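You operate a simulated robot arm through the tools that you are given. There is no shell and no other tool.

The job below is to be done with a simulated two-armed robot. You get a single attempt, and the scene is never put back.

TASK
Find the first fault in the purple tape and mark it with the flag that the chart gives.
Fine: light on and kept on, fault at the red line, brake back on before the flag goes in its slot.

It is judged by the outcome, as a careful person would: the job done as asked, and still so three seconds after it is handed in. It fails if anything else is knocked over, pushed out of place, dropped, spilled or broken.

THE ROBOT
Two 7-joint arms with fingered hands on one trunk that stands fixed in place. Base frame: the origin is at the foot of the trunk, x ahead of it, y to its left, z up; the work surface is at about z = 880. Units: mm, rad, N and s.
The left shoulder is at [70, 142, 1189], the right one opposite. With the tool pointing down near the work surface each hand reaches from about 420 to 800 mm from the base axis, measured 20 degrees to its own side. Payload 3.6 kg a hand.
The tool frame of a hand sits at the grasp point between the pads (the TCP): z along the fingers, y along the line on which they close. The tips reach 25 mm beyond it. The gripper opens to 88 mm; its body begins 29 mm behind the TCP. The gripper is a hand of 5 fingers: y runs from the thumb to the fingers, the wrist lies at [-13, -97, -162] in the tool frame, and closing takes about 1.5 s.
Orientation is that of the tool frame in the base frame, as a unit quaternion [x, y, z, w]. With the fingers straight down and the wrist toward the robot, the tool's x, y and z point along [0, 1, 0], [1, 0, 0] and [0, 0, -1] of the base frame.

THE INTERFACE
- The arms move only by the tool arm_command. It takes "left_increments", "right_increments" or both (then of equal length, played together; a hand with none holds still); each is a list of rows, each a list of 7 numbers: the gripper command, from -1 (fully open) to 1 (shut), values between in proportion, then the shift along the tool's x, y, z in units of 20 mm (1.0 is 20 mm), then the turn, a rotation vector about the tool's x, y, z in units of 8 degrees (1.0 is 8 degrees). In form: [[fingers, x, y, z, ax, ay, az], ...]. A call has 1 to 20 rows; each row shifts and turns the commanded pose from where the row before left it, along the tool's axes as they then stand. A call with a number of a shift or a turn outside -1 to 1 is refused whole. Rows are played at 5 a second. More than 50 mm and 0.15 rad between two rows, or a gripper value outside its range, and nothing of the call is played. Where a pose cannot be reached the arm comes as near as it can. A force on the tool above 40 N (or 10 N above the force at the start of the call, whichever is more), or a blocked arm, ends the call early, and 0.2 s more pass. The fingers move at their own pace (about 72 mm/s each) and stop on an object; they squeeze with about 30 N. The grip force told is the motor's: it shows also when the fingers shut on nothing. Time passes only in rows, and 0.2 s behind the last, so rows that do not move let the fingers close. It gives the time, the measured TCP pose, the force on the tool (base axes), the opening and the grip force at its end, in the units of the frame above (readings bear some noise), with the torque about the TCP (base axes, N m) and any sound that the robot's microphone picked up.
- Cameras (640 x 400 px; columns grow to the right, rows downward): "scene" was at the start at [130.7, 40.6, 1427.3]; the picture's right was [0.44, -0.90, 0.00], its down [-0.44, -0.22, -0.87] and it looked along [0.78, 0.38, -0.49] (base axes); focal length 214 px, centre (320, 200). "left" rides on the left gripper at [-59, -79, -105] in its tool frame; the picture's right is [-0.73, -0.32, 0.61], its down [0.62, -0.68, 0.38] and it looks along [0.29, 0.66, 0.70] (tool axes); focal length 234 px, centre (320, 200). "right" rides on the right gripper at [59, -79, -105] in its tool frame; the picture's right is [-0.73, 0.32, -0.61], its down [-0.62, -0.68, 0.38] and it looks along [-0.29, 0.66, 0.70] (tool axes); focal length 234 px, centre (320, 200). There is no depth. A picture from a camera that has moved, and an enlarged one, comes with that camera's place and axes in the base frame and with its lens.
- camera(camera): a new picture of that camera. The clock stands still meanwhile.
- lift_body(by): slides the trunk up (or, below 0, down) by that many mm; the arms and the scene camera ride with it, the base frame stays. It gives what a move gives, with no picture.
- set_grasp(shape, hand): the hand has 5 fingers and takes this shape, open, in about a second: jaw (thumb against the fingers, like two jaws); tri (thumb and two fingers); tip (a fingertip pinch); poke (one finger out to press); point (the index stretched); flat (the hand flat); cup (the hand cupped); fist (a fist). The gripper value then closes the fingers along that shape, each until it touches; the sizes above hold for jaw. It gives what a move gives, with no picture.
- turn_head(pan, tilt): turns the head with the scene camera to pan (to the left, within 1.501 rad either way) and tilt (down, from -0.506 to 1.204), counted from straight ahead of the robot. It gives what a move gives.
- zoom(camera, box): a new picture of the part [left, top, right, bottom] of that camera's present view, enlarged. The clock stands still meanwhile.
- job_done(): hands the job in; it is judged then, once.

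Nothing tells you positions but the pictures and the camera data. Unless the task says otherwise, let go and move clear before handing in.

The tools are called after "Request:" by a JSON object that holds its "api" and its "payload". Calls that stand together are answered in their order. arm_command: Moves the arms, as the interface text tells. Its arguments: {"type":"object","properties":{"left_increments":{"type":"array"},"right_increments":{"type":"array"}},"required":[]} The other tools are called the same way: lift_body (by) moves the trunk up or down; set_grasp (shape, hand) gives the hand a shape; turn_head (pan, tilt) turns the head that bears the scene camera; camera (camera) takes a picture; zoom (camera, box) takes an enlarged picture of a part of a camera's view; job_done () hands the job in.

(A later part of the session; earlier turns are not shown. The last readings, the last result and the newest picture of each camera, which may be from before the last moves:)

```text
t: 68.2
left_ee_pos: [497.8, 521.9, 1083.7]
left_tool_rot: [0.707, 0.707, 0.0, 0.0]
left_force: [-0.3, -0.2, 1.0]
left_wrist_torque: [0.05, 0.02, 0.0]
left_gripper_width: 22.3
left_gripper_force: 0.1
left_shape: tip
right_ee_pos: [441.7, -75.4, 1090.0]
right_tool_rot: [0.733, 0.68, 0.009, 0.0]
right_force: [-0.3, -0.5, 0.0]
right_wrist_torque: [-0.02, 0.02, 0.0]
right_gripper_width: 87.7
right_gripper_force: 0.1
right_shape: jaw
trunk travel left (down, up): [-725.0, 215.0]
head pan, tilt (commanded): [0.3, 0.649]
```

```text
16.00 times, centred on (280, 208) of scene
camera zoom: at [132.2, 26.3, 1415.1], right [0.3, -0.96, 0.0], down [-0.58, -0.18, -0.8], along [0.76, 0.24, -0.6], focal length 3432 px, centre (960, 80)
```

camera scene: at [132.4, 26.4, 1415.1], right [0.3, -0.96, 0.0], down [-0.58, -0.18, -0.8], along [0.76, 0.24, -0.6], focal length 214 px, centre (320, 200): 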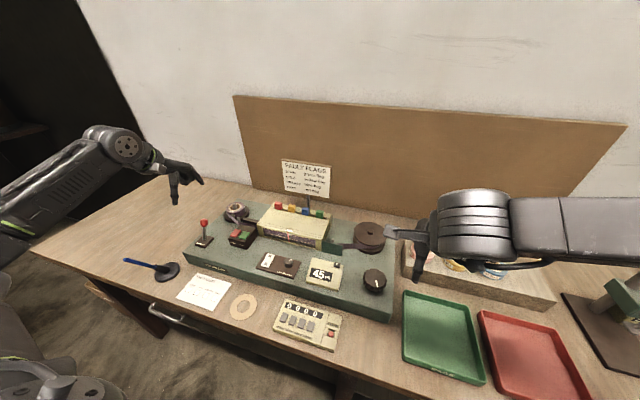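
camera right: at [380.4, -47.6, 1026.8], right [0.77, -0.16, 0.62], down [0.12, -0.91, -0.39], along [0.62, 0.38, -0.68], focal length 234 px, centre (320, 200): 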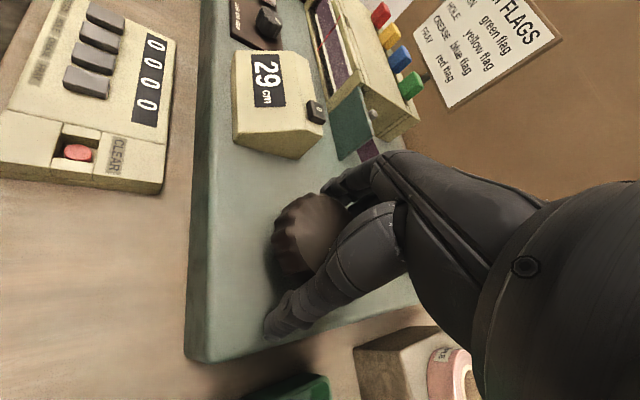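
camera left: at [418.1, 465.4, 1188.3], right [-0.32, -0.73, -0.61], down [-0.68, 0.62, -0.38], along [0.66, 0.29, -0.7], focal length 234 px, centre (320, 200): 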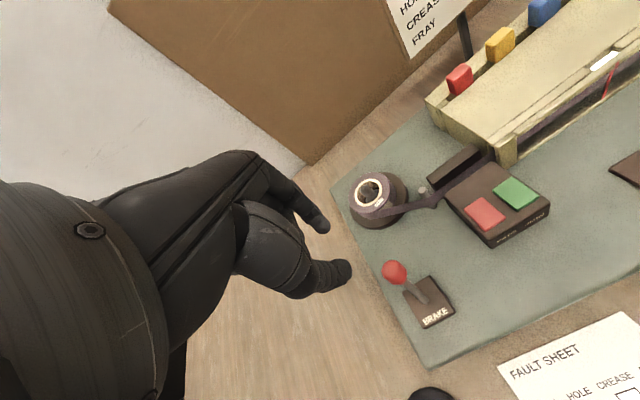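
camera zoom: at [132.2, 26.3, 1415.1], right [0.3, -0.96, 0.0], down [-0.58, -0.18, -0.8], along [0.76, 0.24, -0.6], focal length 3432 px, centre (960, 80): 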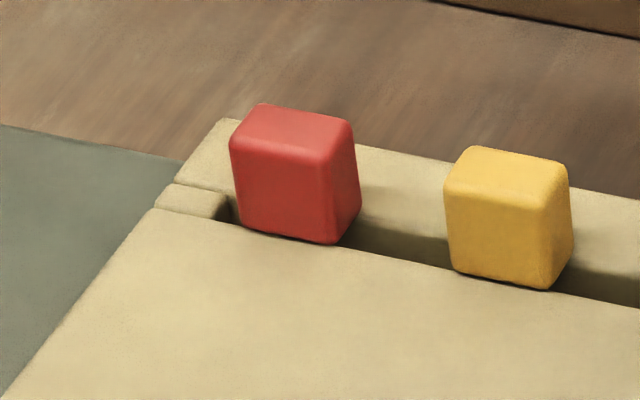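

The red block's top is near (645.5, 335, 957.5), about 13×22 mm, standing in a groove. Now the slot over the red line, close up from both cameras.

Request:
{"api": "zoom", "payload": {"camera": "scene", "box": [278, 224, 302, 239]}}

Request:
{"api": "zoom", "payload": {"camera": "left", "box": [570, 30, 640, 90]}}

Request:
{"api": "zoom", "payload": {"camera": "right", "box": [0, 0, 200, 125]}}

```text
16.00 times, centred on (290, 232) of scene
camera zoom: at [132.2, 26.3, 1415.1], right [0.3, -0.96, 0.0], down [-0.58, -0.18, -0.8], along [0.76, 0.24, -0.6], focal length 3432 px, centre (800, -304)
```

zoom: 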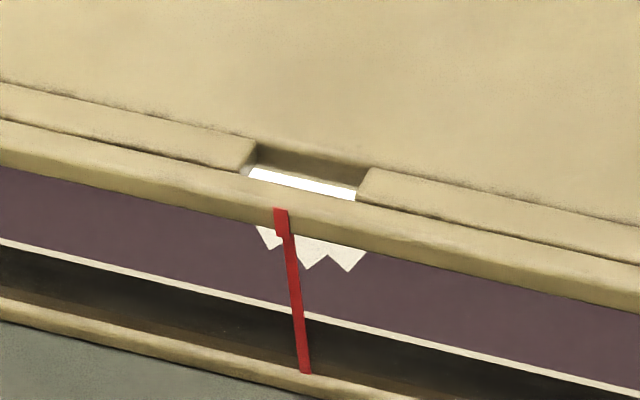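

```text
6.67 times, centred on (605, 60) of left
camera zoom: at [418.1, 465.4, 1188.3], right [-0.32, -0.73, -0.61], down [-0.68, 0.62, -0.38], along [0.66, 0.29, -0.7], focal length 1561 px, centre (-1580, 1133)
```

zoom: 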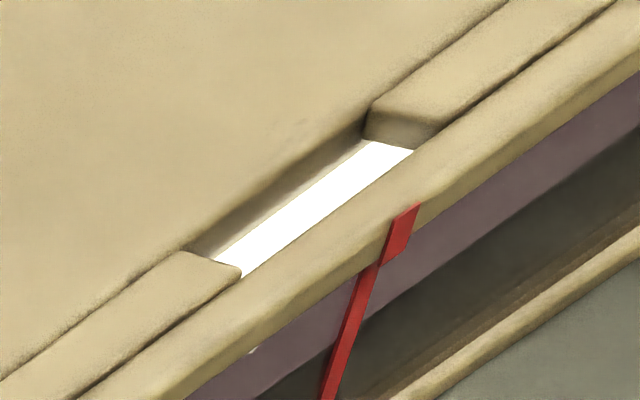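

```text
3.20 times, centred on (100, 62) of right
camera zoom: at [364.7, -13.2, 1196.3], right [0.26, -0.76, 0.6], down [-0.72, -0.57, -0.4], along [0.64, -0.33, -0.69], focal length 749 px, centre (1024, 640)
```

zoom: 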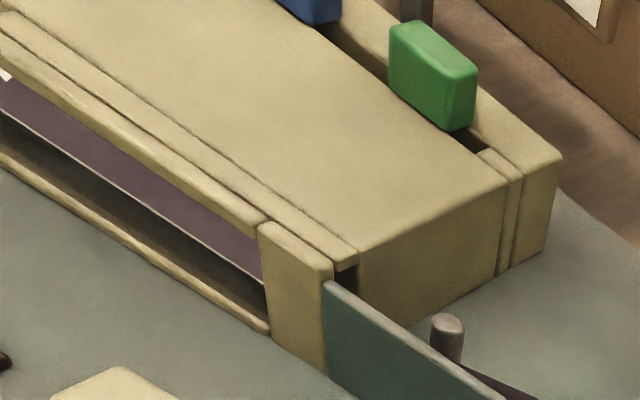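

The slot spans about x 557–567, y 249–273 at z≈933, and the sign board stands at x≈721, so clearance is enough. I move the left hand above the red flag, pinch half-open.

Request:
{"api": "arm_command", "payload": {"left_increments": [[0.2, -0.96, 0.735, 0.2, 0, 0, 0], [0.2, -0.96, 0.735, 0.2, 0, 0, 0], [0.2, -0.96, 0.735, 0.2, 0, 0, 0], [0.2, -0.96, 0.735, 0.2, 0, 0, 0], [0.2, -0.96, 0.735, 0.2, 0, 0, 0], [0.2, -0.96, 0.735, 0.2, 0, 0, 0], [0.2, -0.96, 0.735, 0.2, 0, 0, 0], [0.2, -0.96, 0.735, 0.2, 0, 0, 0], [0.2, -0.96, 0.735, 0.2, 0, 0, 0], [0.2, -0.96, 0.735, 0.2, 0, 0, 0], [0.2, 0, 0, 0, 0, 0, 0], [0.2, 0, 0, 0, 0, 0, 0]]}}

Request:
{"api": "camera", "payload": {"camera": "left"}}

Request:
{"api": "camera", "payload": {"camera": "scene"}}

Request:
{"api": "zoom", "payload": {"camera": "scene", "box": [230, 150, 350, 225]}}

Request:
{"api": "zoom", "payload": {"camera": "left", "box": [250, 170, 410, 270]}}

```text
t: 70.8
left_ee_pos: [645.3, 330.7, 1044.1]
left_tool_rot: [0.706, 0.708, 0.0, 0.001]
left_force: [0.2, -0.1, -0.3]
left_wrist_torque: [0.03, -0.02, 0.01]
left_gripper_width: 34.8
left_gripper_force: 0.0
left_shape: tip
right_ee_pos: [441.9, -75.4, 1090.7]
right_tool_rot: [0.733, 0.68, 0.009, 0.001]
right_force: [0.0, 0.7, -0.5]
right_wrist_torque: [0.01, 0.03, -0.02]
right_gripper_width: 87.7
right_gripper_force: 0.1
right_shape: jaw
trunk travel left (down, up): [-725.0, 215.0]
head pan, tilt (commanded): [0.3, 0.649]
```

```text
taken
camera left: at [565.6, 273.4, 1148.9], right [-0.32, -0.73, -0.61], down [-0.68, 0.62, -0.38], along [0.66, 0.29, -0.7], focal length 234 px, centre (320, 200)
```

left: 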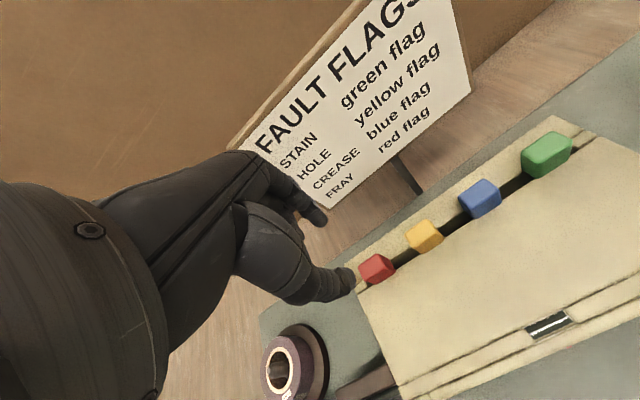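

```text
taken
camera scene: at [132.3, 26.2, 1415.1], right [0.3, -0.96, 0.0], down [-0.58, -0.18, -0.8], along [0.76, 0.24, -0.6], focal length 214 px, centre (320, 200)
```

scene: 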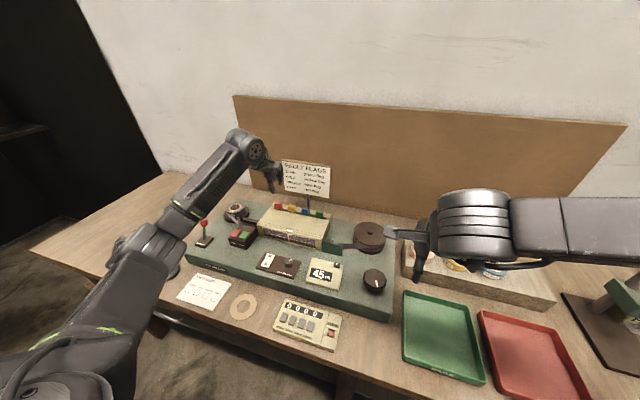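

```text
5.33 times, centred on (290, 188) of scene
camera zoom: at [132.3, 26.2, 1415.1], right [0.3, -0.96, 0.0], down [-0.58, -0.18, -0.8], along [0.76, 0.24, -0.6], focal length 1144 px, centre (480, 267)
```

zoom: 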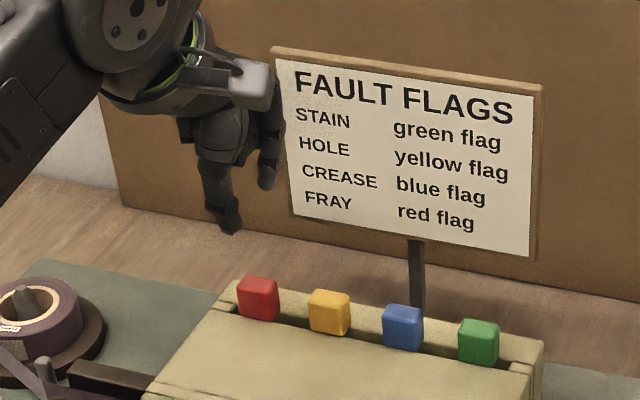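

```text
4.00 times, centred on (330, 220) of left
camera zoom: at [565.6, 273.4, 1148.9], right [-0.32, -0.73, -0.61], down [-0.68, 0.62, -0.38], along [0.66, 0.29, -0.7], focal length 937 px, centre (280, 120)
```

zoom: 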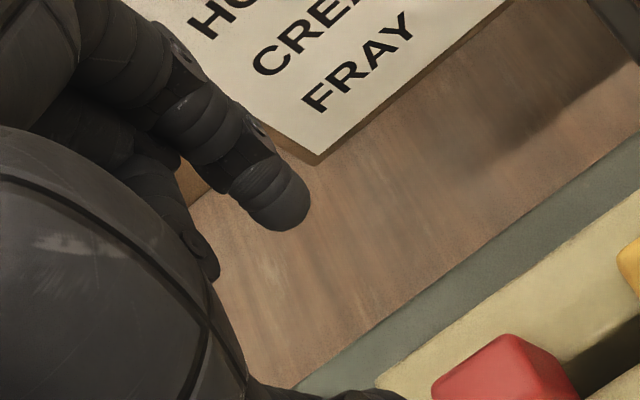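

The hand is above the red flag. I zoom its camera on the flag to fine-tune the position before descending.

Request:
{"api": "zoom", "payload": {"camera": "left", "box": [340, 235, 420, 285]}}

Request:
{"api": "zoom", "payload": {"camera": "scene", "box": [255, 175, 295, 215]}}

```text
8.00 times, centred on (380, 260) of left
camera zoom: at [565.6, 273.4, 1148.9], right [-0.32, -0.73, -0.61], down [-0.68, 0.62, -0.38], along [0.66, 0.29, -0.7], focal length 1873 px, centre (-160, -280)
```

zoom: 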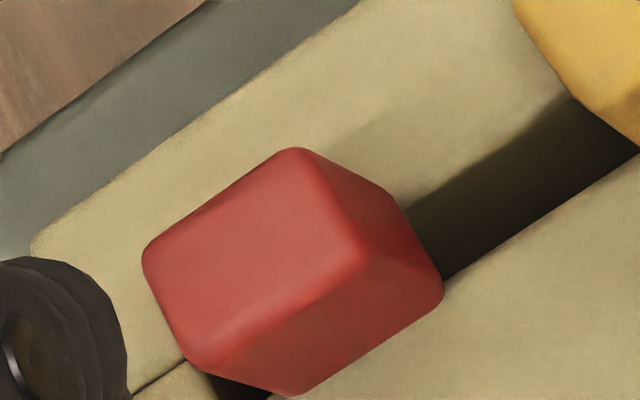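

```text
10.00 times, centred on (275, 195) of scene
camera zoom: at [132.3, 26.2, 1415.1], right [0.3, -0.96, 0.0], down [-0.58, -0.18, -0.8], along [0.76, 0.24, -0.6], focal length 2145 px, centre (770, 250)
```

zoom: 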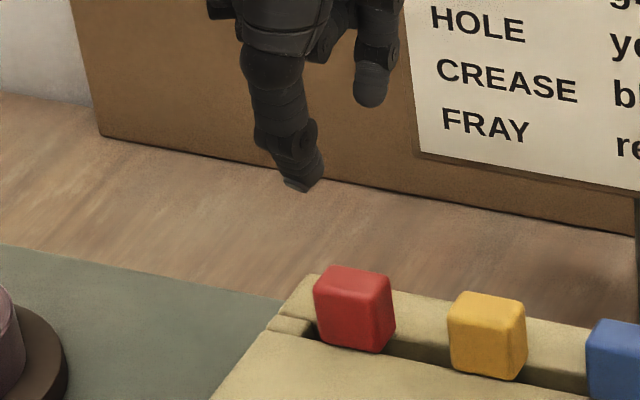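

Flag centre confirmed at (645.6, 335.3); the hand is aligned. I descend in stages.

Request:
{"api": "arm_command", "payload": {"left_increments": [[0.2, 0, 0, 0.8, 0, 0, 0], [0.2, 0, 0, 0.8, 0, 0, 0], [0.2, 0, 0, 0.7, 0, 0, 0], [0.2, 0, 0, 0.6, 0, 0, 0], [0.2, 0, 0, 0, 0, 0, 0]]}}

Request:
{"api": "zoom", "payload": {"camera": "left", "box": [270, 180, 430, 300]}}

Request:
{"api": "zoom", "payload": {"camera": "scene", "box": [250, 180, 310, 220]}}

```text
t: 72.0
left_ee_pos: [645.5, 331.5, 985.4]
left_tool_rot: [0.707, 0.707, 0.0, 0.001]
left_force: [-0.1, 0.3, 1.0]
left_wrist_torque: [0.0, -0.01, -0.03]
left_gripper_width: 34.7
left_gripper_force: 0.0
left_shape: tip
right_ee_pos: [442.3, -76.3, 1090.7]
right_tool_rot: [0.733, 0.68, 0.009, 0.0]
right_force: [-0.2, -0.1, 0.0]
right_wrist_torque: [0.02, -0.01, 0.01]
right_gripper_width: 87.5
right_gripper_force: 0.0
right_shape: jaw
trunk travel left (down, up): [-725.0, 215.0]
head pan, tilt (commanded): [0.3, 0.649]
```

```text
3.33 times, centred on (350, 240) of left
camera zoom: at [565.9, 273.7, 1090.4], right [-0.32, -0.73, -0.61], down [-0.68, 0.62, -0.38], along [0.66, 0.29, -0.7], focal length 781 px, centre (220, 67)
```

zoom: 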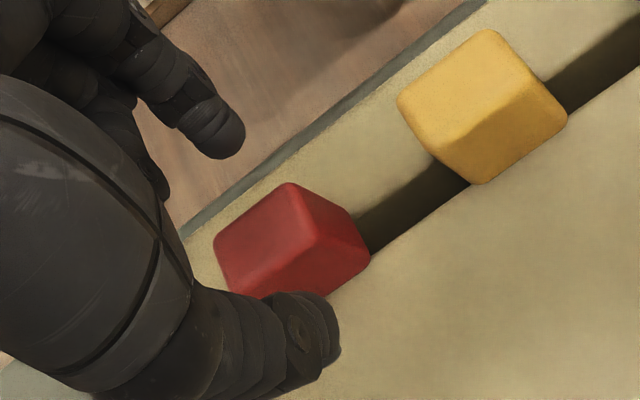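

```text
10.00 times, centred on (280, 200) of scene
camera zoom: at [132.2, 26.1, 1415.1], right [0.3, -0.96, 0.0], down [-0.58, -0.18, -0.8], along [0.76, 0.24, -0.6], focal length 2145 px, centre (720, 200)
```

zoom: 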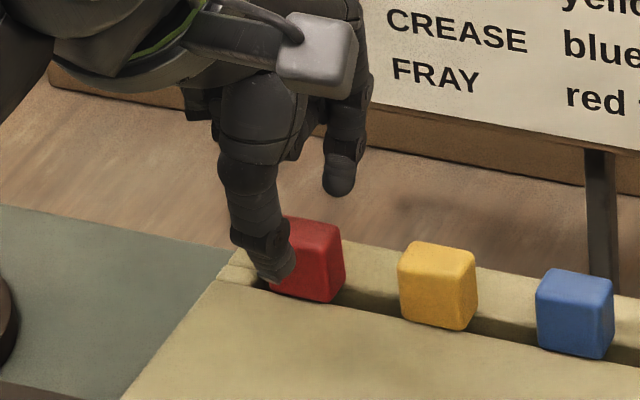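

The tips straddle the flag correctly. I shift 2 mm to centre and go down to the gripping height.

Request:
{"api": "arm_command", "payload": {"left_increments": [[0.2, -0.1, 0, 0.3, 0, 0, 0], [0.2, 0, 0, 0.3, 0, 0, 0], [0.2, 0, 0, 0.2, 0, 0, 0], [0.2, 0, 0, 0, 0, 0, 0]]}}

Request:
{"api": "zoom", "payload": {"camera": "left", "box": [270, 180, 430, 300]}}

Request:
{"api": "zoom", "payload": {"camera": "scene", "box": [250, 180, 310, 220]}}

```text
t: 73.0
left_ee_pos: [645.2, 329.6, 970.7]
left_tool_rot: [0.708, 0.707, 0.0, -0.001]
left_force: [0.6, 0.2, 0.3]
left_wrist_torque: [-0.02, 0.0, 0.01]
left_gripper_width: 35.2
left_gripper_force: 0.1
left_shape: tip
right_ee_pos: [440.4, -76.1, 1090.5]
right_tool_rot: [0.733, 0.68, 0.009, 0.0]
right_force: [0.5, 0.1, 0.1]
right_wrist_torque: [-0.01, -0.01, 0.01]
right_gripper_width: 87.9
right_gripper_force: 0.0
right_shape: jaw
trunk travel left (down, up): [-725.0, 215.0]
head pan, tilt (commanded): [0.3, 0.649]
```

```text
3.33 times, centred on (350, 240) of left
camera zoom: at [566.0, 271.9, 1074.9], right [-0.32, -0.73, -0.61], down [-0.68, 0.62, -0.38], along [0.66, 0.29, -0.7], focal length 781 px, centre (220, 67)
```

zoom: 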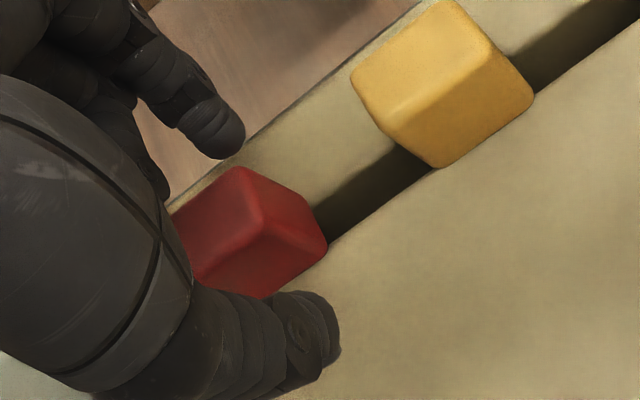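

```text
10.00 times, centred on (280, 200) of scene
camera zoom: at [132.3, 26.2, 1415.1], right [0.3, -0.96, 0.0], down [-0.58, -0.18, -0.8], along [0.76, 0.24, -0.6], focal length 2145 px, centre (720, 200)
```

zoom: 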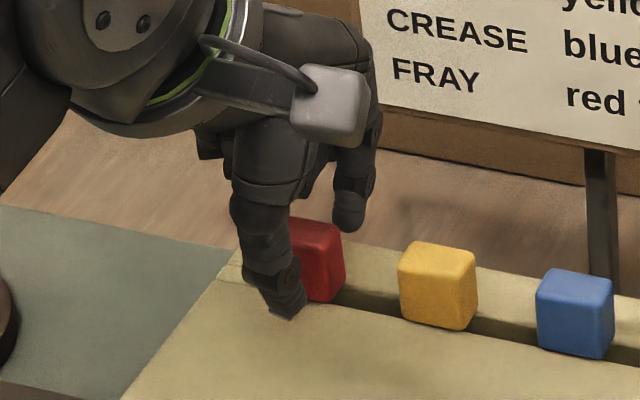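

Fingers are at grip height with no contact force. I close on the flag.

Request:
{"api": "arm_command", "payload": {"left_increments": [[0.4, 0, 0, 0, 0, 0, 0], [0.6, 0, 0, 0, 0, 0, 0], [0.8, 0, 0, 0, 0, 0, 0], [1, 0, 0, 0, 0, 0, 0], [1, 0, 0, 0, 0, 0, 0], [1, 0, 0, 0, 0, 0, 0]]}}

Request:
{"api": "zoom", "payload": {"camera": "left", "box": [270, 180, 430, 300]}}

Request:
{"api": "zoom", "payload": {"camera": "scene", "box": [250, 180, 310, 220]}}

```text
t: 74.4
left_ee_pos: [645.1, 329.7, 969.4]
left_tool_rot: [0.707, 0.708, 0.0, 0.0]
left_force: [-0.5, -0.7, -0.4]
left_wrist_torque: [-0.01, -0.02, 0.0]
left_gripper_width: 11.0
left_gripper_force: 29.7
left_shape: tip
right_ee_pos: [441.8, -74.9, 1090.9]
right_tool_rot: [0.733, 0.68, 0.008, 0.001]
right_force: [0.4, 0.3, 0.4]
right_wrist_torque: [0.01, -0.01, -0.02]
right_gripper_width: 87.6
right_gripper_force: 0.1
right_shape: jaw
trunk travel left (down, up): [-725.0, 215.0]
head pan, tilt (commanded): [0.3, 0.649]
```

```text
3.33 times, centred on (350, 240) of left
camera zoom: at [566.0, 272.0, 1074.9], right [-0.32, -0.73, -0.61], down [-0.68, 0.62, -0.38], along [0.66, 0.29, -0.7], focal length 781 px, centre (220, 67)
```

zoom: 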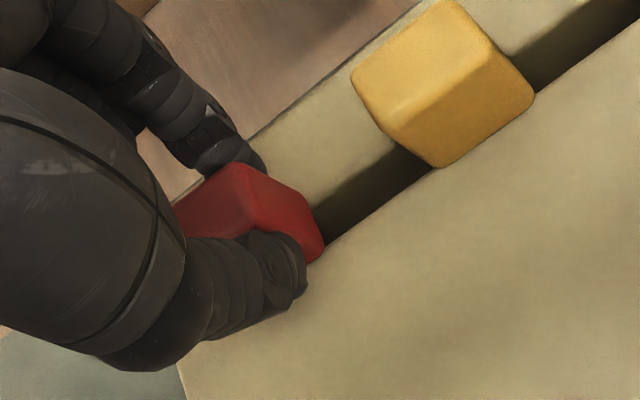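

```text
10.00 times, centred on (280, 200) of scene
camera zoom: at [132.3, 26.2, 1415.1], right [0.3, -0.96, 0.0], down [-0.58, -0.18, -0.8], along [0.76, 0.24, -0.6], focal length 2145 px, centre (720, 200)
```

zoom: 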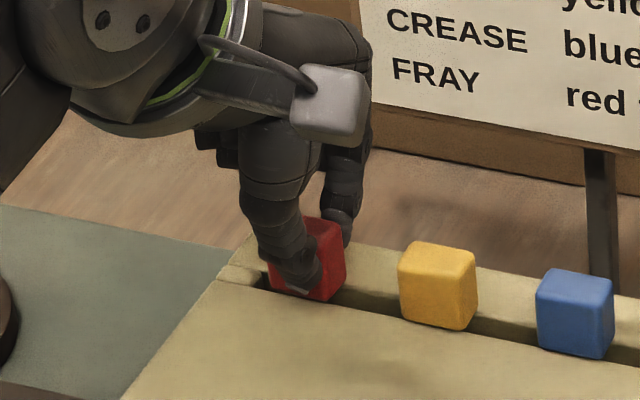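

Gripped (11 mm wide, 30 N). I lift straight up slowly.

Request:
{"api": "arm_command", "payload": {"left_increments": [[1, 0, 0, -0.3, 0, 0, 0], [1, 0, 0, -0.4, 0, 0, 0], [1, 0, 0, -0.5, 0, 0, 0], [1, 0, 0, -0.5, 0, 0, 0], [1, 0, 0, -0.5, 0, 0, 0], [1, 0, 0, -0.5, 0, 0, 0], [1, 0, 0, -0.5, 0, 0, 0], [1, 0, 0, 0, 0, 0, 0]]}}

Request:
{"api": "zoom", "payload": {"camera": "left", "box": [270, 180, 430, 300]}}

Request:
{"api": "zoom", "payload": {"camera": "scene", "box": [250, 170, 310, 210]}}

```text
t: 76.2
left_ee_pos: [644.6, 328.7, 1033.6]
left_tool_rot: [0.707, 0.707, -0.001, 0.0]
left_force: [0.5, -0.1, -0.8]
left_wrist_torque: [-0.01, 0.02, -0.03]
left_gripper_width: 11.1
left_gripper_force: 30.2
left_shape: tip
right_ee_pos: [441.1, -75.8, 1091.1]
right_tool_rot: [0.733, 0.68, 0.009, 0.001]
right_force: [0.1, 0.0, 0.5]
right_wrist_torque: [0.0, 0.05, -0.01]
right_gripper_width: 87.7
right_gripper_force: 0.1
right_shape: jaw
trunk travel left (down, up): [-725.0, 215.0]
head pan, tilt (commanded): [0.3, 0.649]
```

```text
3.33 times, centred on (350, 240) of left
camera zoom: at [566.0, 271.7, 1138.5], right [-0.32, -0.73, -0.61], down [-0.68, 0.62, -0.38], along [0.66, 0.29, -0.7], focal length 781 px, centre (220, 67)
```

zoom: 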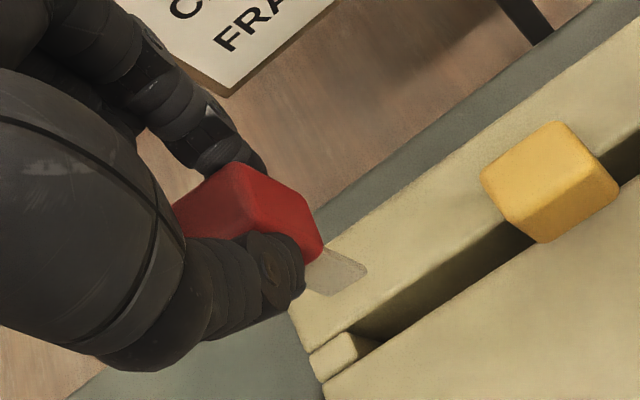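

```text
10.00 times, centred on (280, 190) of scene
camera zoom: at [132.4, 26.3, 1415.1], right [0.3, -0.96, 0.0], down [-0.58, -0.18, -0.8], along [0.76, 0.24, -0.6], focal length 2145 px, centre (720, 300)
```

zoom: 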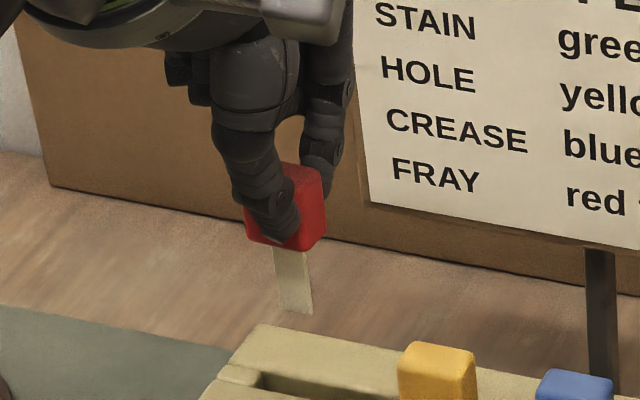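

The red flag is out: a block with a pale blade about 12 mm wide below it. I carry it at this height to above the slot (about x 562, y 261).

Request:
{"api": "arm_command", "payload": {"left_increments": [[1, -0.62, -0.69, 0, 0, 0, 0], [1, -0.62, -0.69, 0, 0, 0, 0], [1, -0.62, -0.69, 0, 0, 0, 0], [1, -0.62, -0.69, 0, 0, 0, 0], [1, -0.62, -0.69, 0, 0, 0, 0], [1, -0.62, -0.7, 0, 0, 0, 0], [1, 0, 0, 0, 0, 0, 0], [1, 0, 0, 0, 0, 0, 0]]}}

Request:
{"api": "camera", "payload": {"camera": "left"}}

Request:
{"api": "zoom", "payload": {"camera": "left", "box": [270, 180, 430, 300]}}

Request:
{"api": "zoom", "payload": {"camera": "scene", "box": [255, 185, 335, 245]}}

Request:
{"api": "zoom", "payload": {"camera": "right", "box": [0, 0, 200, 125]}}

```text
t: 78.0
left_ee_pos: [560.8, 255.9, 1033.2]
left_tool_rot: [0.707, 0.707, 0.0, 0.0]
left_force: [0.3, 0.2, -1.0]
left_wrist_torque: [-0.02, -0.04, 0.0]
left_gripper_width: 11.5
left_gripper_force: 29.9
left_shape: tip
right_ee_pos: [441.5, -75.7, 1090.4]
right_tool_rot: [0.733, 0.68, 0.009, 0.001]
right_force: [-0.4, -0.2, -0.4]
right_wrist_torque: [-0.03, 0.0, -0.03]
right_gripper_width: 87.7
right_gripper_force: 0.1
right_shape: jaw
trunk travel left (down, up): [-725.0, 215.0]
head pan, tilt (commanded): [0.3, 0.649]
```

```text
taken
camera left: at [482.3, 198.1, 1138.2], right [-0.32, -0.73, -0.61], down [-0.68, 0.62, -0.38], along [0.66, 0.29, -0.7], focal length 234 px, centre (320, 200)
```

left: 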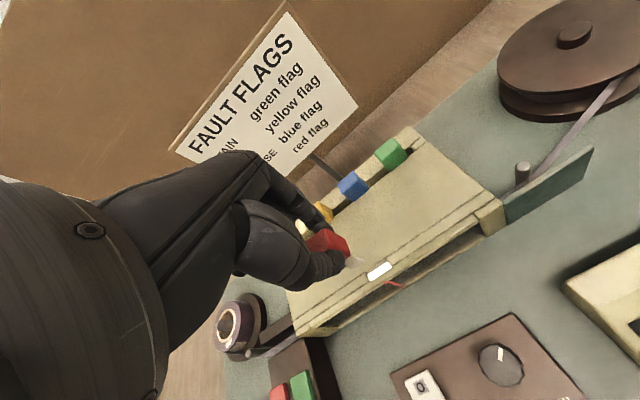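

```text
3.33 times, centred on (350, 240) of left
camera zoom: at [482.3, 198.1, 1138.2], right [-0.32, -0.73, -0.61], down [-0.68, 0.62, -0.38], along [0.66, 0.29, -0.7], focal length 781 px, centre (220, 67)
```

zoom: 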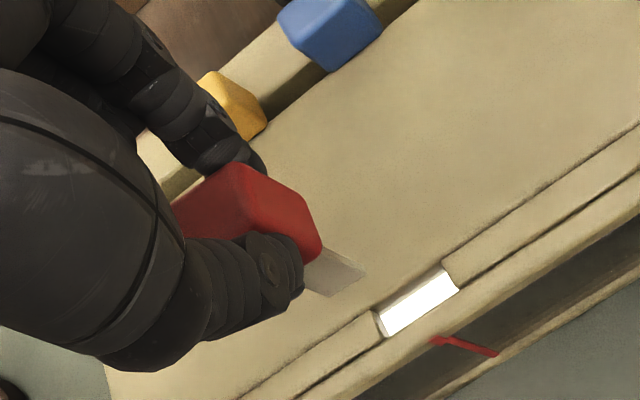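

```text
6.67 times, centred on (295, 215) of scene
camera zoom: at [132.3, 26.2, 1415.1], right [0.3, -0.96, 0.0], down [-0.58, -0.18, -0.8], along [0.76, 0.24, -0.6], focal length 1430 px, centre (487, 100)
```

zoom: 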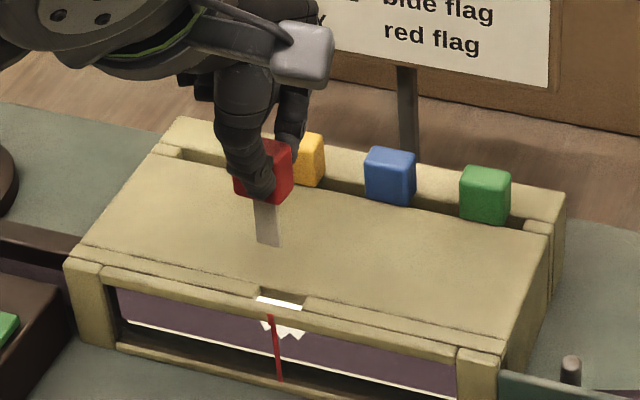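

```text
3.20 times, centred on (100, 62) of right
camera zoom: at [364.8, -13.2, 1196.3], right [0.26, -0.76, 0.6], down [-0.72, -0.57, -0.4], along [0.64, -0.33, -0.69], focal length 749 px, centre (1024, 640)
```

zoom: 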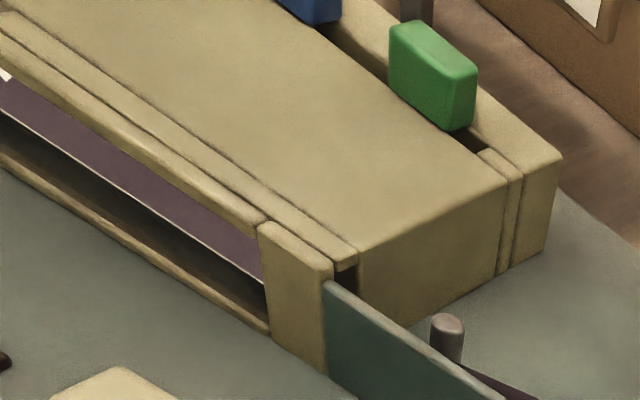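

Triangulation puts the blade tip at (561, 263, 968) and the slot centre at (562, 261). I correct by +1 mm in x and -2 mm in y and descend to just above the slot.

Request:
{"api": "arm_command", "payload": {"left_increments": [[1, -0.09, 0.055, 0.3, 0, 0, 0], [1, 0, 0, 0.4, 0, 0, 0], [1, 0, 0, 0.4, 0, 0, 0], [1, 0, 0, 0.35, 0, 0, 0], [1, 0, 0, 0, 0, 0, 0], [1, 0, 0, 0, 0, 0, 0]]}}

Request:
{"api": "zoom", "payload": {"camera": "left", "box": [310, 220, 390, 280]}}

Request:
{"api": "zoom", "payload": {"camera": "scene", "box": [270, 205, 310, 235]}}

```text
t: 79.4
left_ee_pos: [562.1, 254.3, 1003.9]
left_tool_rot: [0.707, 0.707, 0.0, 0.0]
left_force: [-0.1, -0.6, 0.3]
left_wrist_torque: [0.02, -0.02, -0.03]
left_gripper_width: 11.0
left_gripper_force: 29.8
left_shape: tip
right_ee_pos: [441.9, -75.9, 1090.3]
right_tool_rot: [0.733, 0.68, 0.009, 0.001]
right_force: [-0.1, 0.3, 0.7]
right_wrist_torque: [-0.02, -0.05, 0.01]
right_gripper_width: 87.7
right_gripper_force: 0.0
right_shape: jaw
trunk travel left (down, up): [-725.0, 215.0]
head pan, tilt (commanded): [0.3, 0.649]
```

```text
6.67 times, centred on (350, 250) of left
camera zoom: at [482.9, 196.1, 1108.9], right [-0.32, -0.73, -0.61], down [-0.68, 0.62, -0.38], along [0.66, 0.29, -0.7], focal length 1561 px, centre (120, -133)
```

zoom: 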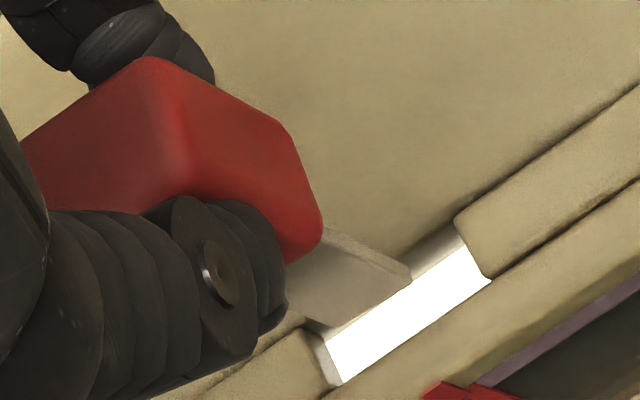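

```text
13.33 times, centred on (290, 220) of scene
camera zoom: at [132.3, 26.2, 1415.1], right [0.3, -0.96, 0.0], down [-0.58, -0.18, -0.8], along [0.76, 0.24, -0.6], focal length 2860 px, centre (720, -67)
```

zoom: 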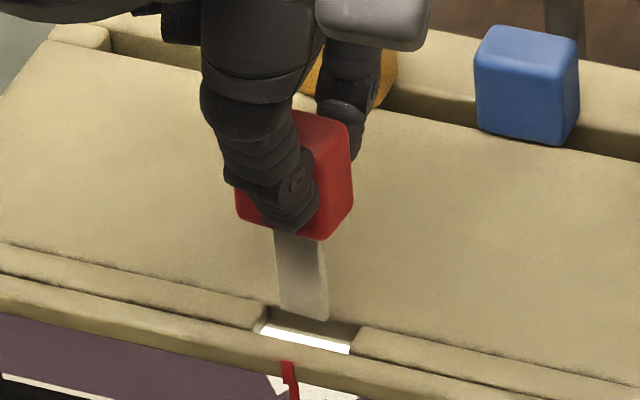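

The blade tip is at (561.5, 261.3, 939), directly over the slot's centre. I lower it in slowly while watching the force.

Request:
{"api": "arm_command", "payload": {"left_increments": [[1, 0, 0, 0.15, 0, 0, 0], [1, 0, 0, 0.15, 0, 0, 0], [1, 0, 0, 0.15, 0, 0, 0], [1, 0, 0, 0.15, 0, 0, 0], [1, 0, 0, 0.15, 0, 0, 0], [1, 0, 0, 0.15, 0, 0, 0], [1, 0, 0, 0, 0, 0, 0]]}}

Request:
{"api": "zoom", "payload": {"camera": "left", "box": [310, 220, 390, 280]}}

Request:
{"api": "zoom", "payload": {"camera": "scene", "box": [270, 210, 310, 240]}}

```text
t: 81.0
left_ee_pos: [563.9, 253.6, 985.4]
left_tool_rot: [0.707, 0.707, 0.0, 0.0]
left_force: [-1.2, -0.5, 0.6]
left_wrist_torque: [0.01, 0.02, -0.01]
left_gripper_width: 11.0
left_gripper_force: 29.6
left_shape: tip
right_ee_pos: [441.8, -75.1, 1089.8]
right_tool_rot: [0.733, 0.68, 0.009, 0.001]
right_force: [0.5, -0.2, -0.3]
right_wrist_torque: [0.01, 0.02, -0.01]
right_gripper_width: 87.7
right_gripper_force: 0.0
right_shape: jaw
trunk travel left (down, up): [-725.0, 215.0]
head pan, tilt (commanded): [0.3, 0.649]
```

```text
6.67 times, centred on (350, 250) of left
camera zoom: at [483.7, 195.8, 1091.3], right [-0.32, -0.73, -0.61], down [-0.68, 0.62, -0.38], along [0.66, 0.29, -0.7], focal length 1561 px, centre (120, -133)
```

zoom: 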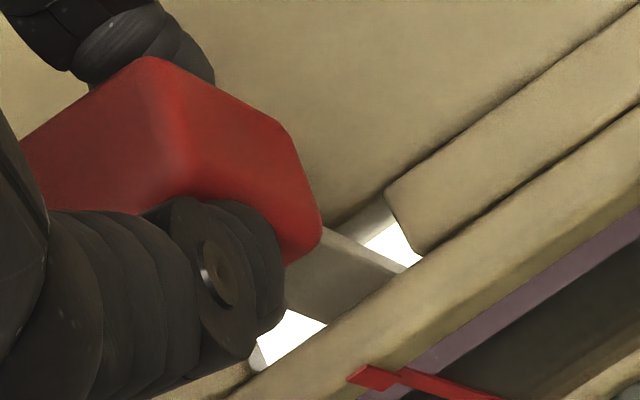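

```text
13.33 times, centred on (290, 225) of scene
camera zoom: at [132.3, 26.2, 1415.1], right [0.3, -0.96, 0.0], down [-0.58, -0.18, -0.8], along [0.76, 0.24, -0.6], focal length 2860 px, centre (720, -133)
```

zoom: 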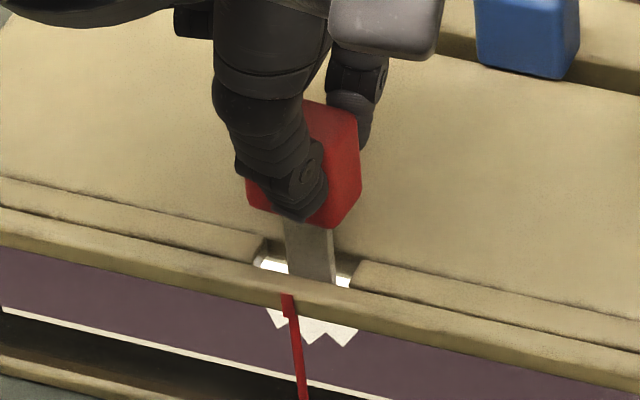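

The blade is in the slot with no resistance. I continue down until the block seats.

Request:
{"api": "arm_command", "payload": {"left_increments": [[1, 0, 0, 0.15, 0, 0, 0], [1, 0, 0, 0.15, 0, 0, 0], [1, 0, 0, 0.15, 0, 0, 0], [1, 0, 0, 0.1, 0, 0, 0], [1, 0, 0, 0, 0, 0, 0]]}}

Request:
{"api": "zoom", "payload": {"camera": "left", "box": [310, 220, 390, 280]}}

Request:
{"api": "zoom", "payload": {"camera": "scene", "box": [270, 210, 310, 240]}}

```text
t: 82.2
left_ee_pos: [561.9, 252.8, 975.0]
left_tool_rot: [0.707, 0.707, 0.0, 0.0]
left_force: [1.7, -0.2, -0.4]
left_wrist_torque: [-0.02, -0.02, -0.02]
left_gripper_width: 11.0
left_gripper_force: 30.0
left_shape: tip
right_ee_pos: [441.0, -75.8, 1090.3]
right_tool_rot: [0.733, 0.68, 0.01, 0.0]
right_force: [-0.4, 0.4, 0.2]
right_wrist_torque: [0.01, 0.03, 0.02]
right_gripper_width: 87.8
right_gripper_force: 0.1
right_shape: jaw
trunk travel left (down, up): [-725.0, 215.0]
head pan, tilt (commanded): [0.3, 0.649]
```

```text
6.67 times, centred on (350, 250) of left
camera zoom: at [483.3, 195.1, 1080.2], right [-0.32, -0.73, -0.61], down [-0.68, 0.62, -0.38], along [0.66, 0.29, -0.7], focal length 1561 px, centre (120, -133)
```

zoom: 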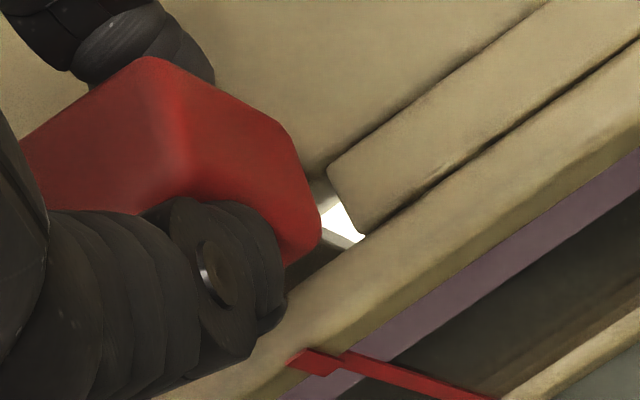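

```text
13.33 times, centred on (290, 225) of scene
camera zoom: at [132.3, 26.2, 1415.1], right [0.3, -0.96, 0.0], down [-0.58, -0.18, -0.8], along [0.76, 0.24, -0.6], focal length 2860 px, centre (720, -133)
```

zoom: 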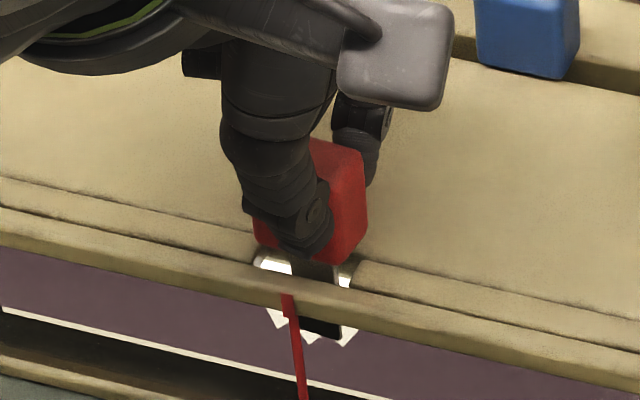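

Nearly seated, 5 mm to go by the rack reference. I go down in 1 mm steps and watch for the seating force.

Request:
{"api": "arm_command", "payload": {"left_increments": [[1, 0, 0, 0.05, 0, 0, 0], [1, 0, 0, 0.05, 0, 0, 0], [1, 0, 0, 0.05, 0, 0, 0], [1, 0, 0, 0.05, 0, 0, 0], [1, 0, 0, 0, 0, 0, 0]]}}

Request:
{"api": "zoom", "payload": {"camera": "left", "box": [310, 220, 390, 280]}}

Request:
{"api": "zoom", "payload": {"camera": "scene", "box": [270, 210, 310, 240]}}

```text
t: 83.4
left_ee_pos: [563.6, 253.6, 971.6]
left_tool_rot: [0.707, 0.707, 0.0, 0.0]
left_force: [0.8, -0.2, -0.1]
left_wrist_torque: [0.01, -0.02, 0.02]
left_gripper_width: 11.1
left_gripper_force: 30.2
left_shape: tip
right_ee_pos: [441.1, -75.6, 1091.4]
right_tool_rot: [0.733, 0.68, 0.009, 0.0]
right_force: [-0.7, 0.3, 0.7]
right_wrist_torque: [-0.01, 0.0, 0.01]
right_gripper_width: 87.8
right_gripper_force: 0.1
right_shape: jaw
trunk travel left (down, up): [-725.0, 215.0]
head pan, tilt (commanded): [0.3, 0.649]
```

```text
6.67 times, centred on (350, 250) of left
camera zoom: at [483.4, 195.9, 1077.3], right [-0.32, -0.73, -0.61], down [-0.68, 0.62, -0.38], along [0.66, 0.29, -0.7], focal length 1561 px, centre (120, -133)
```

zoom: 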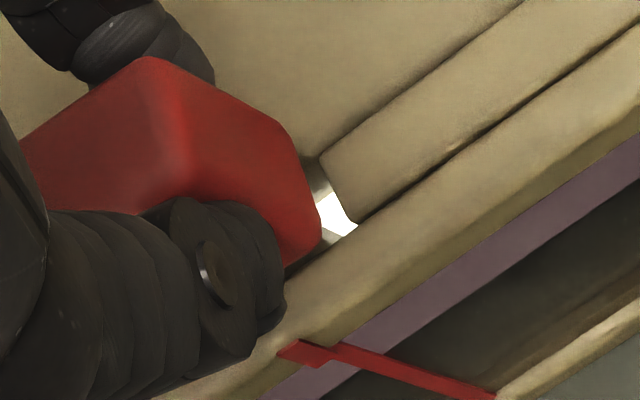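

```text
13.33 times, centred on (290, 225) of scene
camera zoom: at [132.3, 26.2, 1415.1], right [0.3, -0.96, 0.0], down [-0.58, -0.18, -0.8], along [0.76, 0.24, -0.6], focal length 2860 px, centre (720, -133)
```

zoom: 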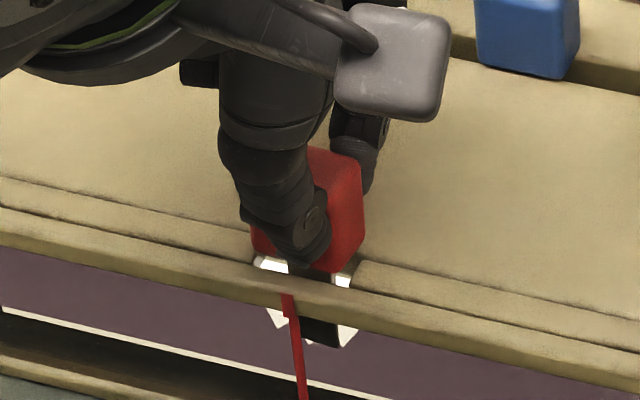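

Request:
{"api": "arm_command", "payload": {"left_increments": [[1, 0, 0, 0.05, 0, 0, 0], [1, 0, 0, 0.05, 0, 0, 0], [1, 0, 0, 0.05, 0, 0, 0], [1, 0, 0, 0, 0, 0, 0]]}}

Request:
{"api": "zoom", "payload": {"camera": "left", "box": [310, 220, 390, 280]}}

Request:
{"api": "zoom", "payload": {"camera": "scene", "box": [270, 210, 310, 240]}}

```text
t: 84.4
left_ee_pos: [562.4, 252.5, 968.9]
left_tool_rot: [0.707, 0.707, 0.001, 0.0]
left_force: [-0.1, -0.1, 4.8]
left_wrist_torque: [0.01, -0.01, -0.02]
left_gripper_width: 11.2
left_gripper_force: 29.7
left_shape: tip
right_ee_pos: [440.8, -74.7, 1090.5]
right_tool_rot: [0.733, 0.68, 0.01, -0.001]
right_force: [0.2, -0.2, 0.3]
right_wrist_torque: [0.03, -0.02, -0.02]
right_gripper_width: 87.5
right_gripper_force: 0.2
right_shape: jaw
trunk travel left (down, up): [-725.0, 215.0]
head pan, tilt (commanded): [0.3, 0.649]
```

```text
6.67 times, centred on (350, 250) of left
camera zoom: at [483.1, 195.3, 1073.9], right [-0.32, -0.73, -0.61], down [-0.68, 0.62, -0.38], along [0.66, 0.29, -0.69], focal length 1561 px, centre (120, -133)
```

zoom: 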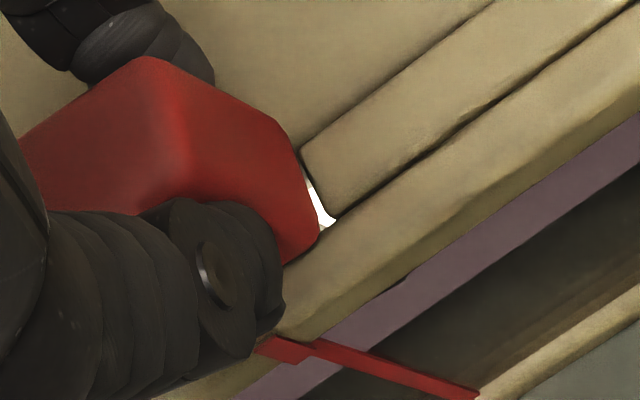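

```text
13.33 times, centred on (290, 225) of scene
camera zoom: at [131.7, 26.0, 1415.3], right [0.3, -0.96, 0.0], down [-0.58, -0.18, -0.8], along [0.76, 0.24, -0.6], focal length 2860 px, centre (720, -133)
```

zoom: 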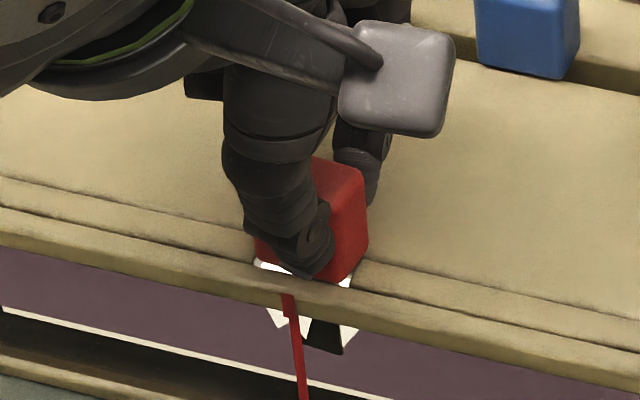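

A 5 N seating force appears at the same height as in the rack, so the flag is seated. I open the pinch gently and check it stands.

Request:
{"api": "arm_command", "payload": {"left_increments": [[0.7, 0, 0, 0, 0, 0, 0], [0.6, 0, 0, 0, 0, 0, 0], [0.5, 0, 0, 0, 0, 0, 0], [0.3, 0, 0, 0, 0, 0, 0], [0.2, 0, 0, 0, 0, 0, 0], [0.2, 0, 0, 0, 0, 0, 0], [0.2, 0, 0, 0, 0, 0, 0]]}}

Request:
{"api": "zoom", "payload": {"camera": "left", "box": [270, 180, 430, 300]}}

Request:
{"api": "zoom", "payload": {"camera": "scene", "box": [260, 200, 320, 245]}}

```text
t: 86.0
left_ee_pos: [563.0, 252.5, 968.6]
left_tool_rot: [0.707, 0.707, 0.0, 0.0]
left_force: [0.8, 0.0, 0.1]
left_wrist_torque: [0.01, 0.02, 0.0]
left_gripper_width: 34.9
left_gripper_force: 0.1
left_shape: tip
right_ee_pos: [441.0, -75.6, 1091.0]
right_tool_rot: [0.733, 0.68, 0.008, 0.0]
right_force: [0.5, 0.1, -0.1]
right_wrist_torque: [0.0, 0.03, 0.03]
right_gripper_width: 87.8
right_gripper_force: 0.1
right_shape: jaw
trunk travel left (down, up): [-725.0, 215.0]
head pan, tilt (commanded): [0.3, 0.649]
```

```text
3.33 times, centred on (350, 240) of left
camera zoom: at [483.5, 195.4, 1073.4], right [-0.32, -0.73, -0.61], down [-0.68, 0.62, -0.38], along [0.66, 0.29, -0.7], focal length 781 px, centre (220, 67)
```

zoom: 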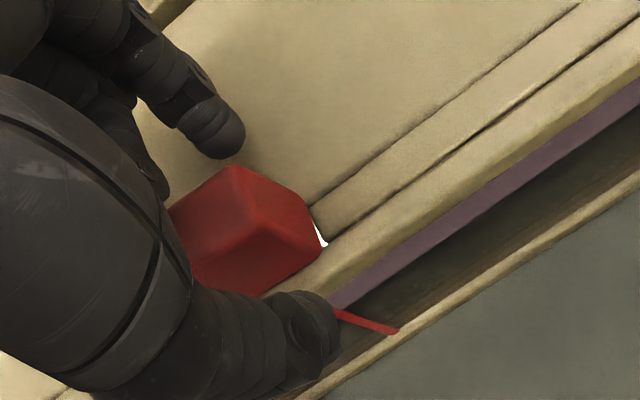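

```text
8.89 times, centred on (290, 222) of scene
camera zoom: at [132.3, 26.2, 1415.1], right [0.3, -0.96, 0.0], down [-0.58, -0.18, -0.8], along [0.76, 0.24, -0.6], focal length 1906 px, centre (587, 0)
```

zoom: 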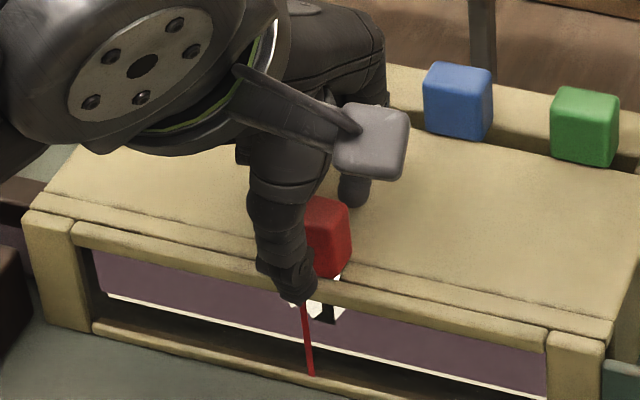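

The flag stands on its own. I lift the left hand straight up, then move it away to the left.

Request:
{"api": "arm_command", "payload": {"left_increments": [[0.2, 0, 0, -0.3, 0, 0, 0], [0.2, 0, 0, -0.5, 0, 0, 0], [0.2, 0, 0, -0.8, 0, 0, 0], [0.2, 0, 0, -1, 0, 0, 0], [0.2, 0, 0, -1, 0, 0, 0], [0.2, 0, 0, -1, 0, 0, 0], [0.2, 0, 0, -1, 0, 0, 0], [0.2, 0, 0, -1, 0, 0, 0], [0.2, 0.9, -0.5, -0.5, 0, 0, 0], [0.2, 0.9, -0.5, -0.5, 0, 0, 0], [0.2, 0.9, -0.5, -0.5, 0, 0, 0], [0.2, 0.9, -0.5, -0.5, 0, 0, 0], [0.2, 0.9, -0.5, -0.5, 0, 0, 0], [0.2, 0.9, -0.5, -0.5, 0, 0, 0], [0.2, 0.9, -0.5, -0.5, 0, 0, 0], [0.2, 0, 0, 0, 0, 0, 0]]}}

Request:
{"api": "camera", "payload": {"camera": "scene"}}

Request:
{"api": "zoom", "payload": {"camera": "scene", "box": [250, 190, 340, 255]}}

Request:
{"api": "zoom", "payload": {"camera": "scene", "box": [150, 180, 430, 355]}}

Request:
{"api": "camera", "payload": {"camera": "left"}}

```text
t: 89.4
left_ee_pos: [492.2, 380.0, 1171.4]
left_tool_rot: [0.707, 0.707, 0.0, -0.001]
left_force: [0.4, -0.1, 0.6]
left_wrist_torque: [-0.01, 0.0, -0.01]
left_gripper_width: 35.1
left_gripper_force: 0.0
left_shape: tip
right_ee_pos: [441.1, -75.4, 1090.5]
right_tool_rot: [0.733, 0.68, 0.01, 0.0]
right_force: [0.0, 0.8, 0.8]
right_wrist_torque: [-0.03, -0.03, -0.01]
right_gripper_width: 87.4
right_gripper_force: 0.1
right_shape: jaw
trunk travel left (down, up): [-725.0, 215.0]
head pan, tilt (commanded): [0.3, 0.649]
```

```text
taken
camera scene: at [132.8, 26.0, 1415.1], right [0.3, -0.96, 0.0], down [-0.58, -0.18, -0.8], along [0.76, 0.24, -0.6], focal length 214 px, centre (320, 200)
```

scene: 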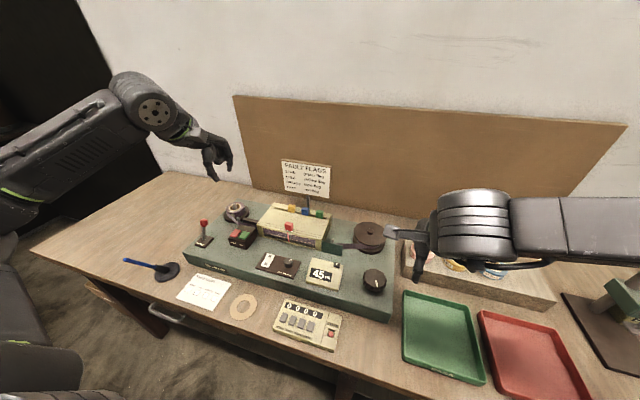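

```text
6.15 times, centred on (295, 222) of scene
camera zoom: at [132.8, 26.0, 1415.1], right [0.3, -0.96, 0.0], down [-0.58, -0.18, -0.8], along [0.76, 0.24, -0.6], focal length 1320 px, centre (474, 62)
```

zoom: 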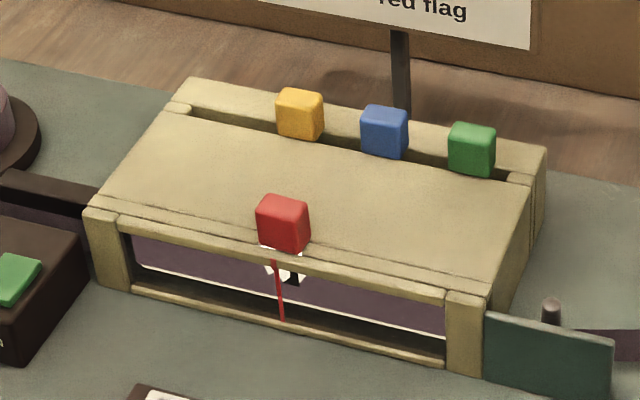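

```text
2.29 times, centred on (290, 268) of scene
camera zoom: at [132.8, 26.0, 1415.1], right [0.3, -0.96, 0.0], down [-0.58, -0.18, -0.8], along [0.76, 0.24, -0.6], focal length 490 px, centre (389, 46)
```

zoom: 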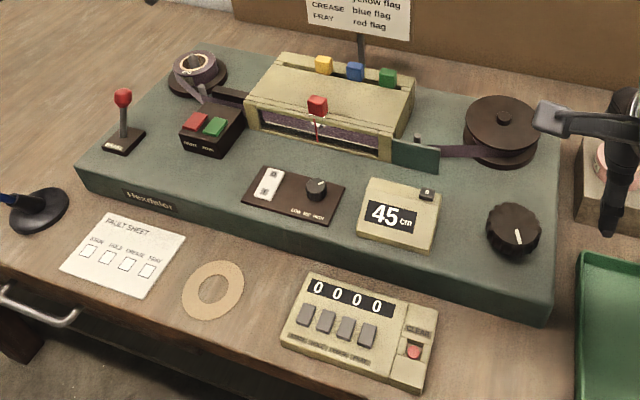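

```text
taken
camera left: at [412.7, 321.8, 1276.8], right [-0.32, -0.73, -0.61], down [-0.68, 0.62, -0.38], along [0.66, 0.29, -0.7], focal length 234 px, centre (320, 200)
```

left: 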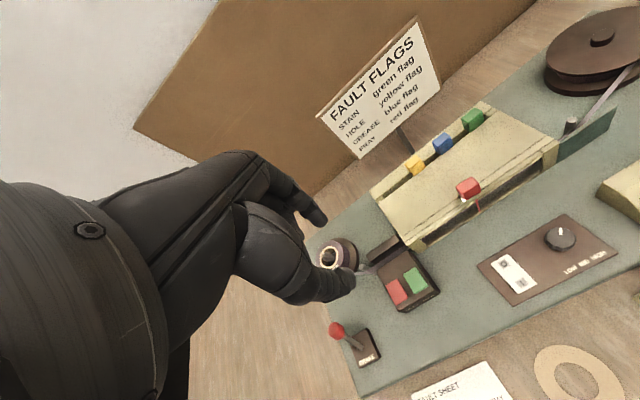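

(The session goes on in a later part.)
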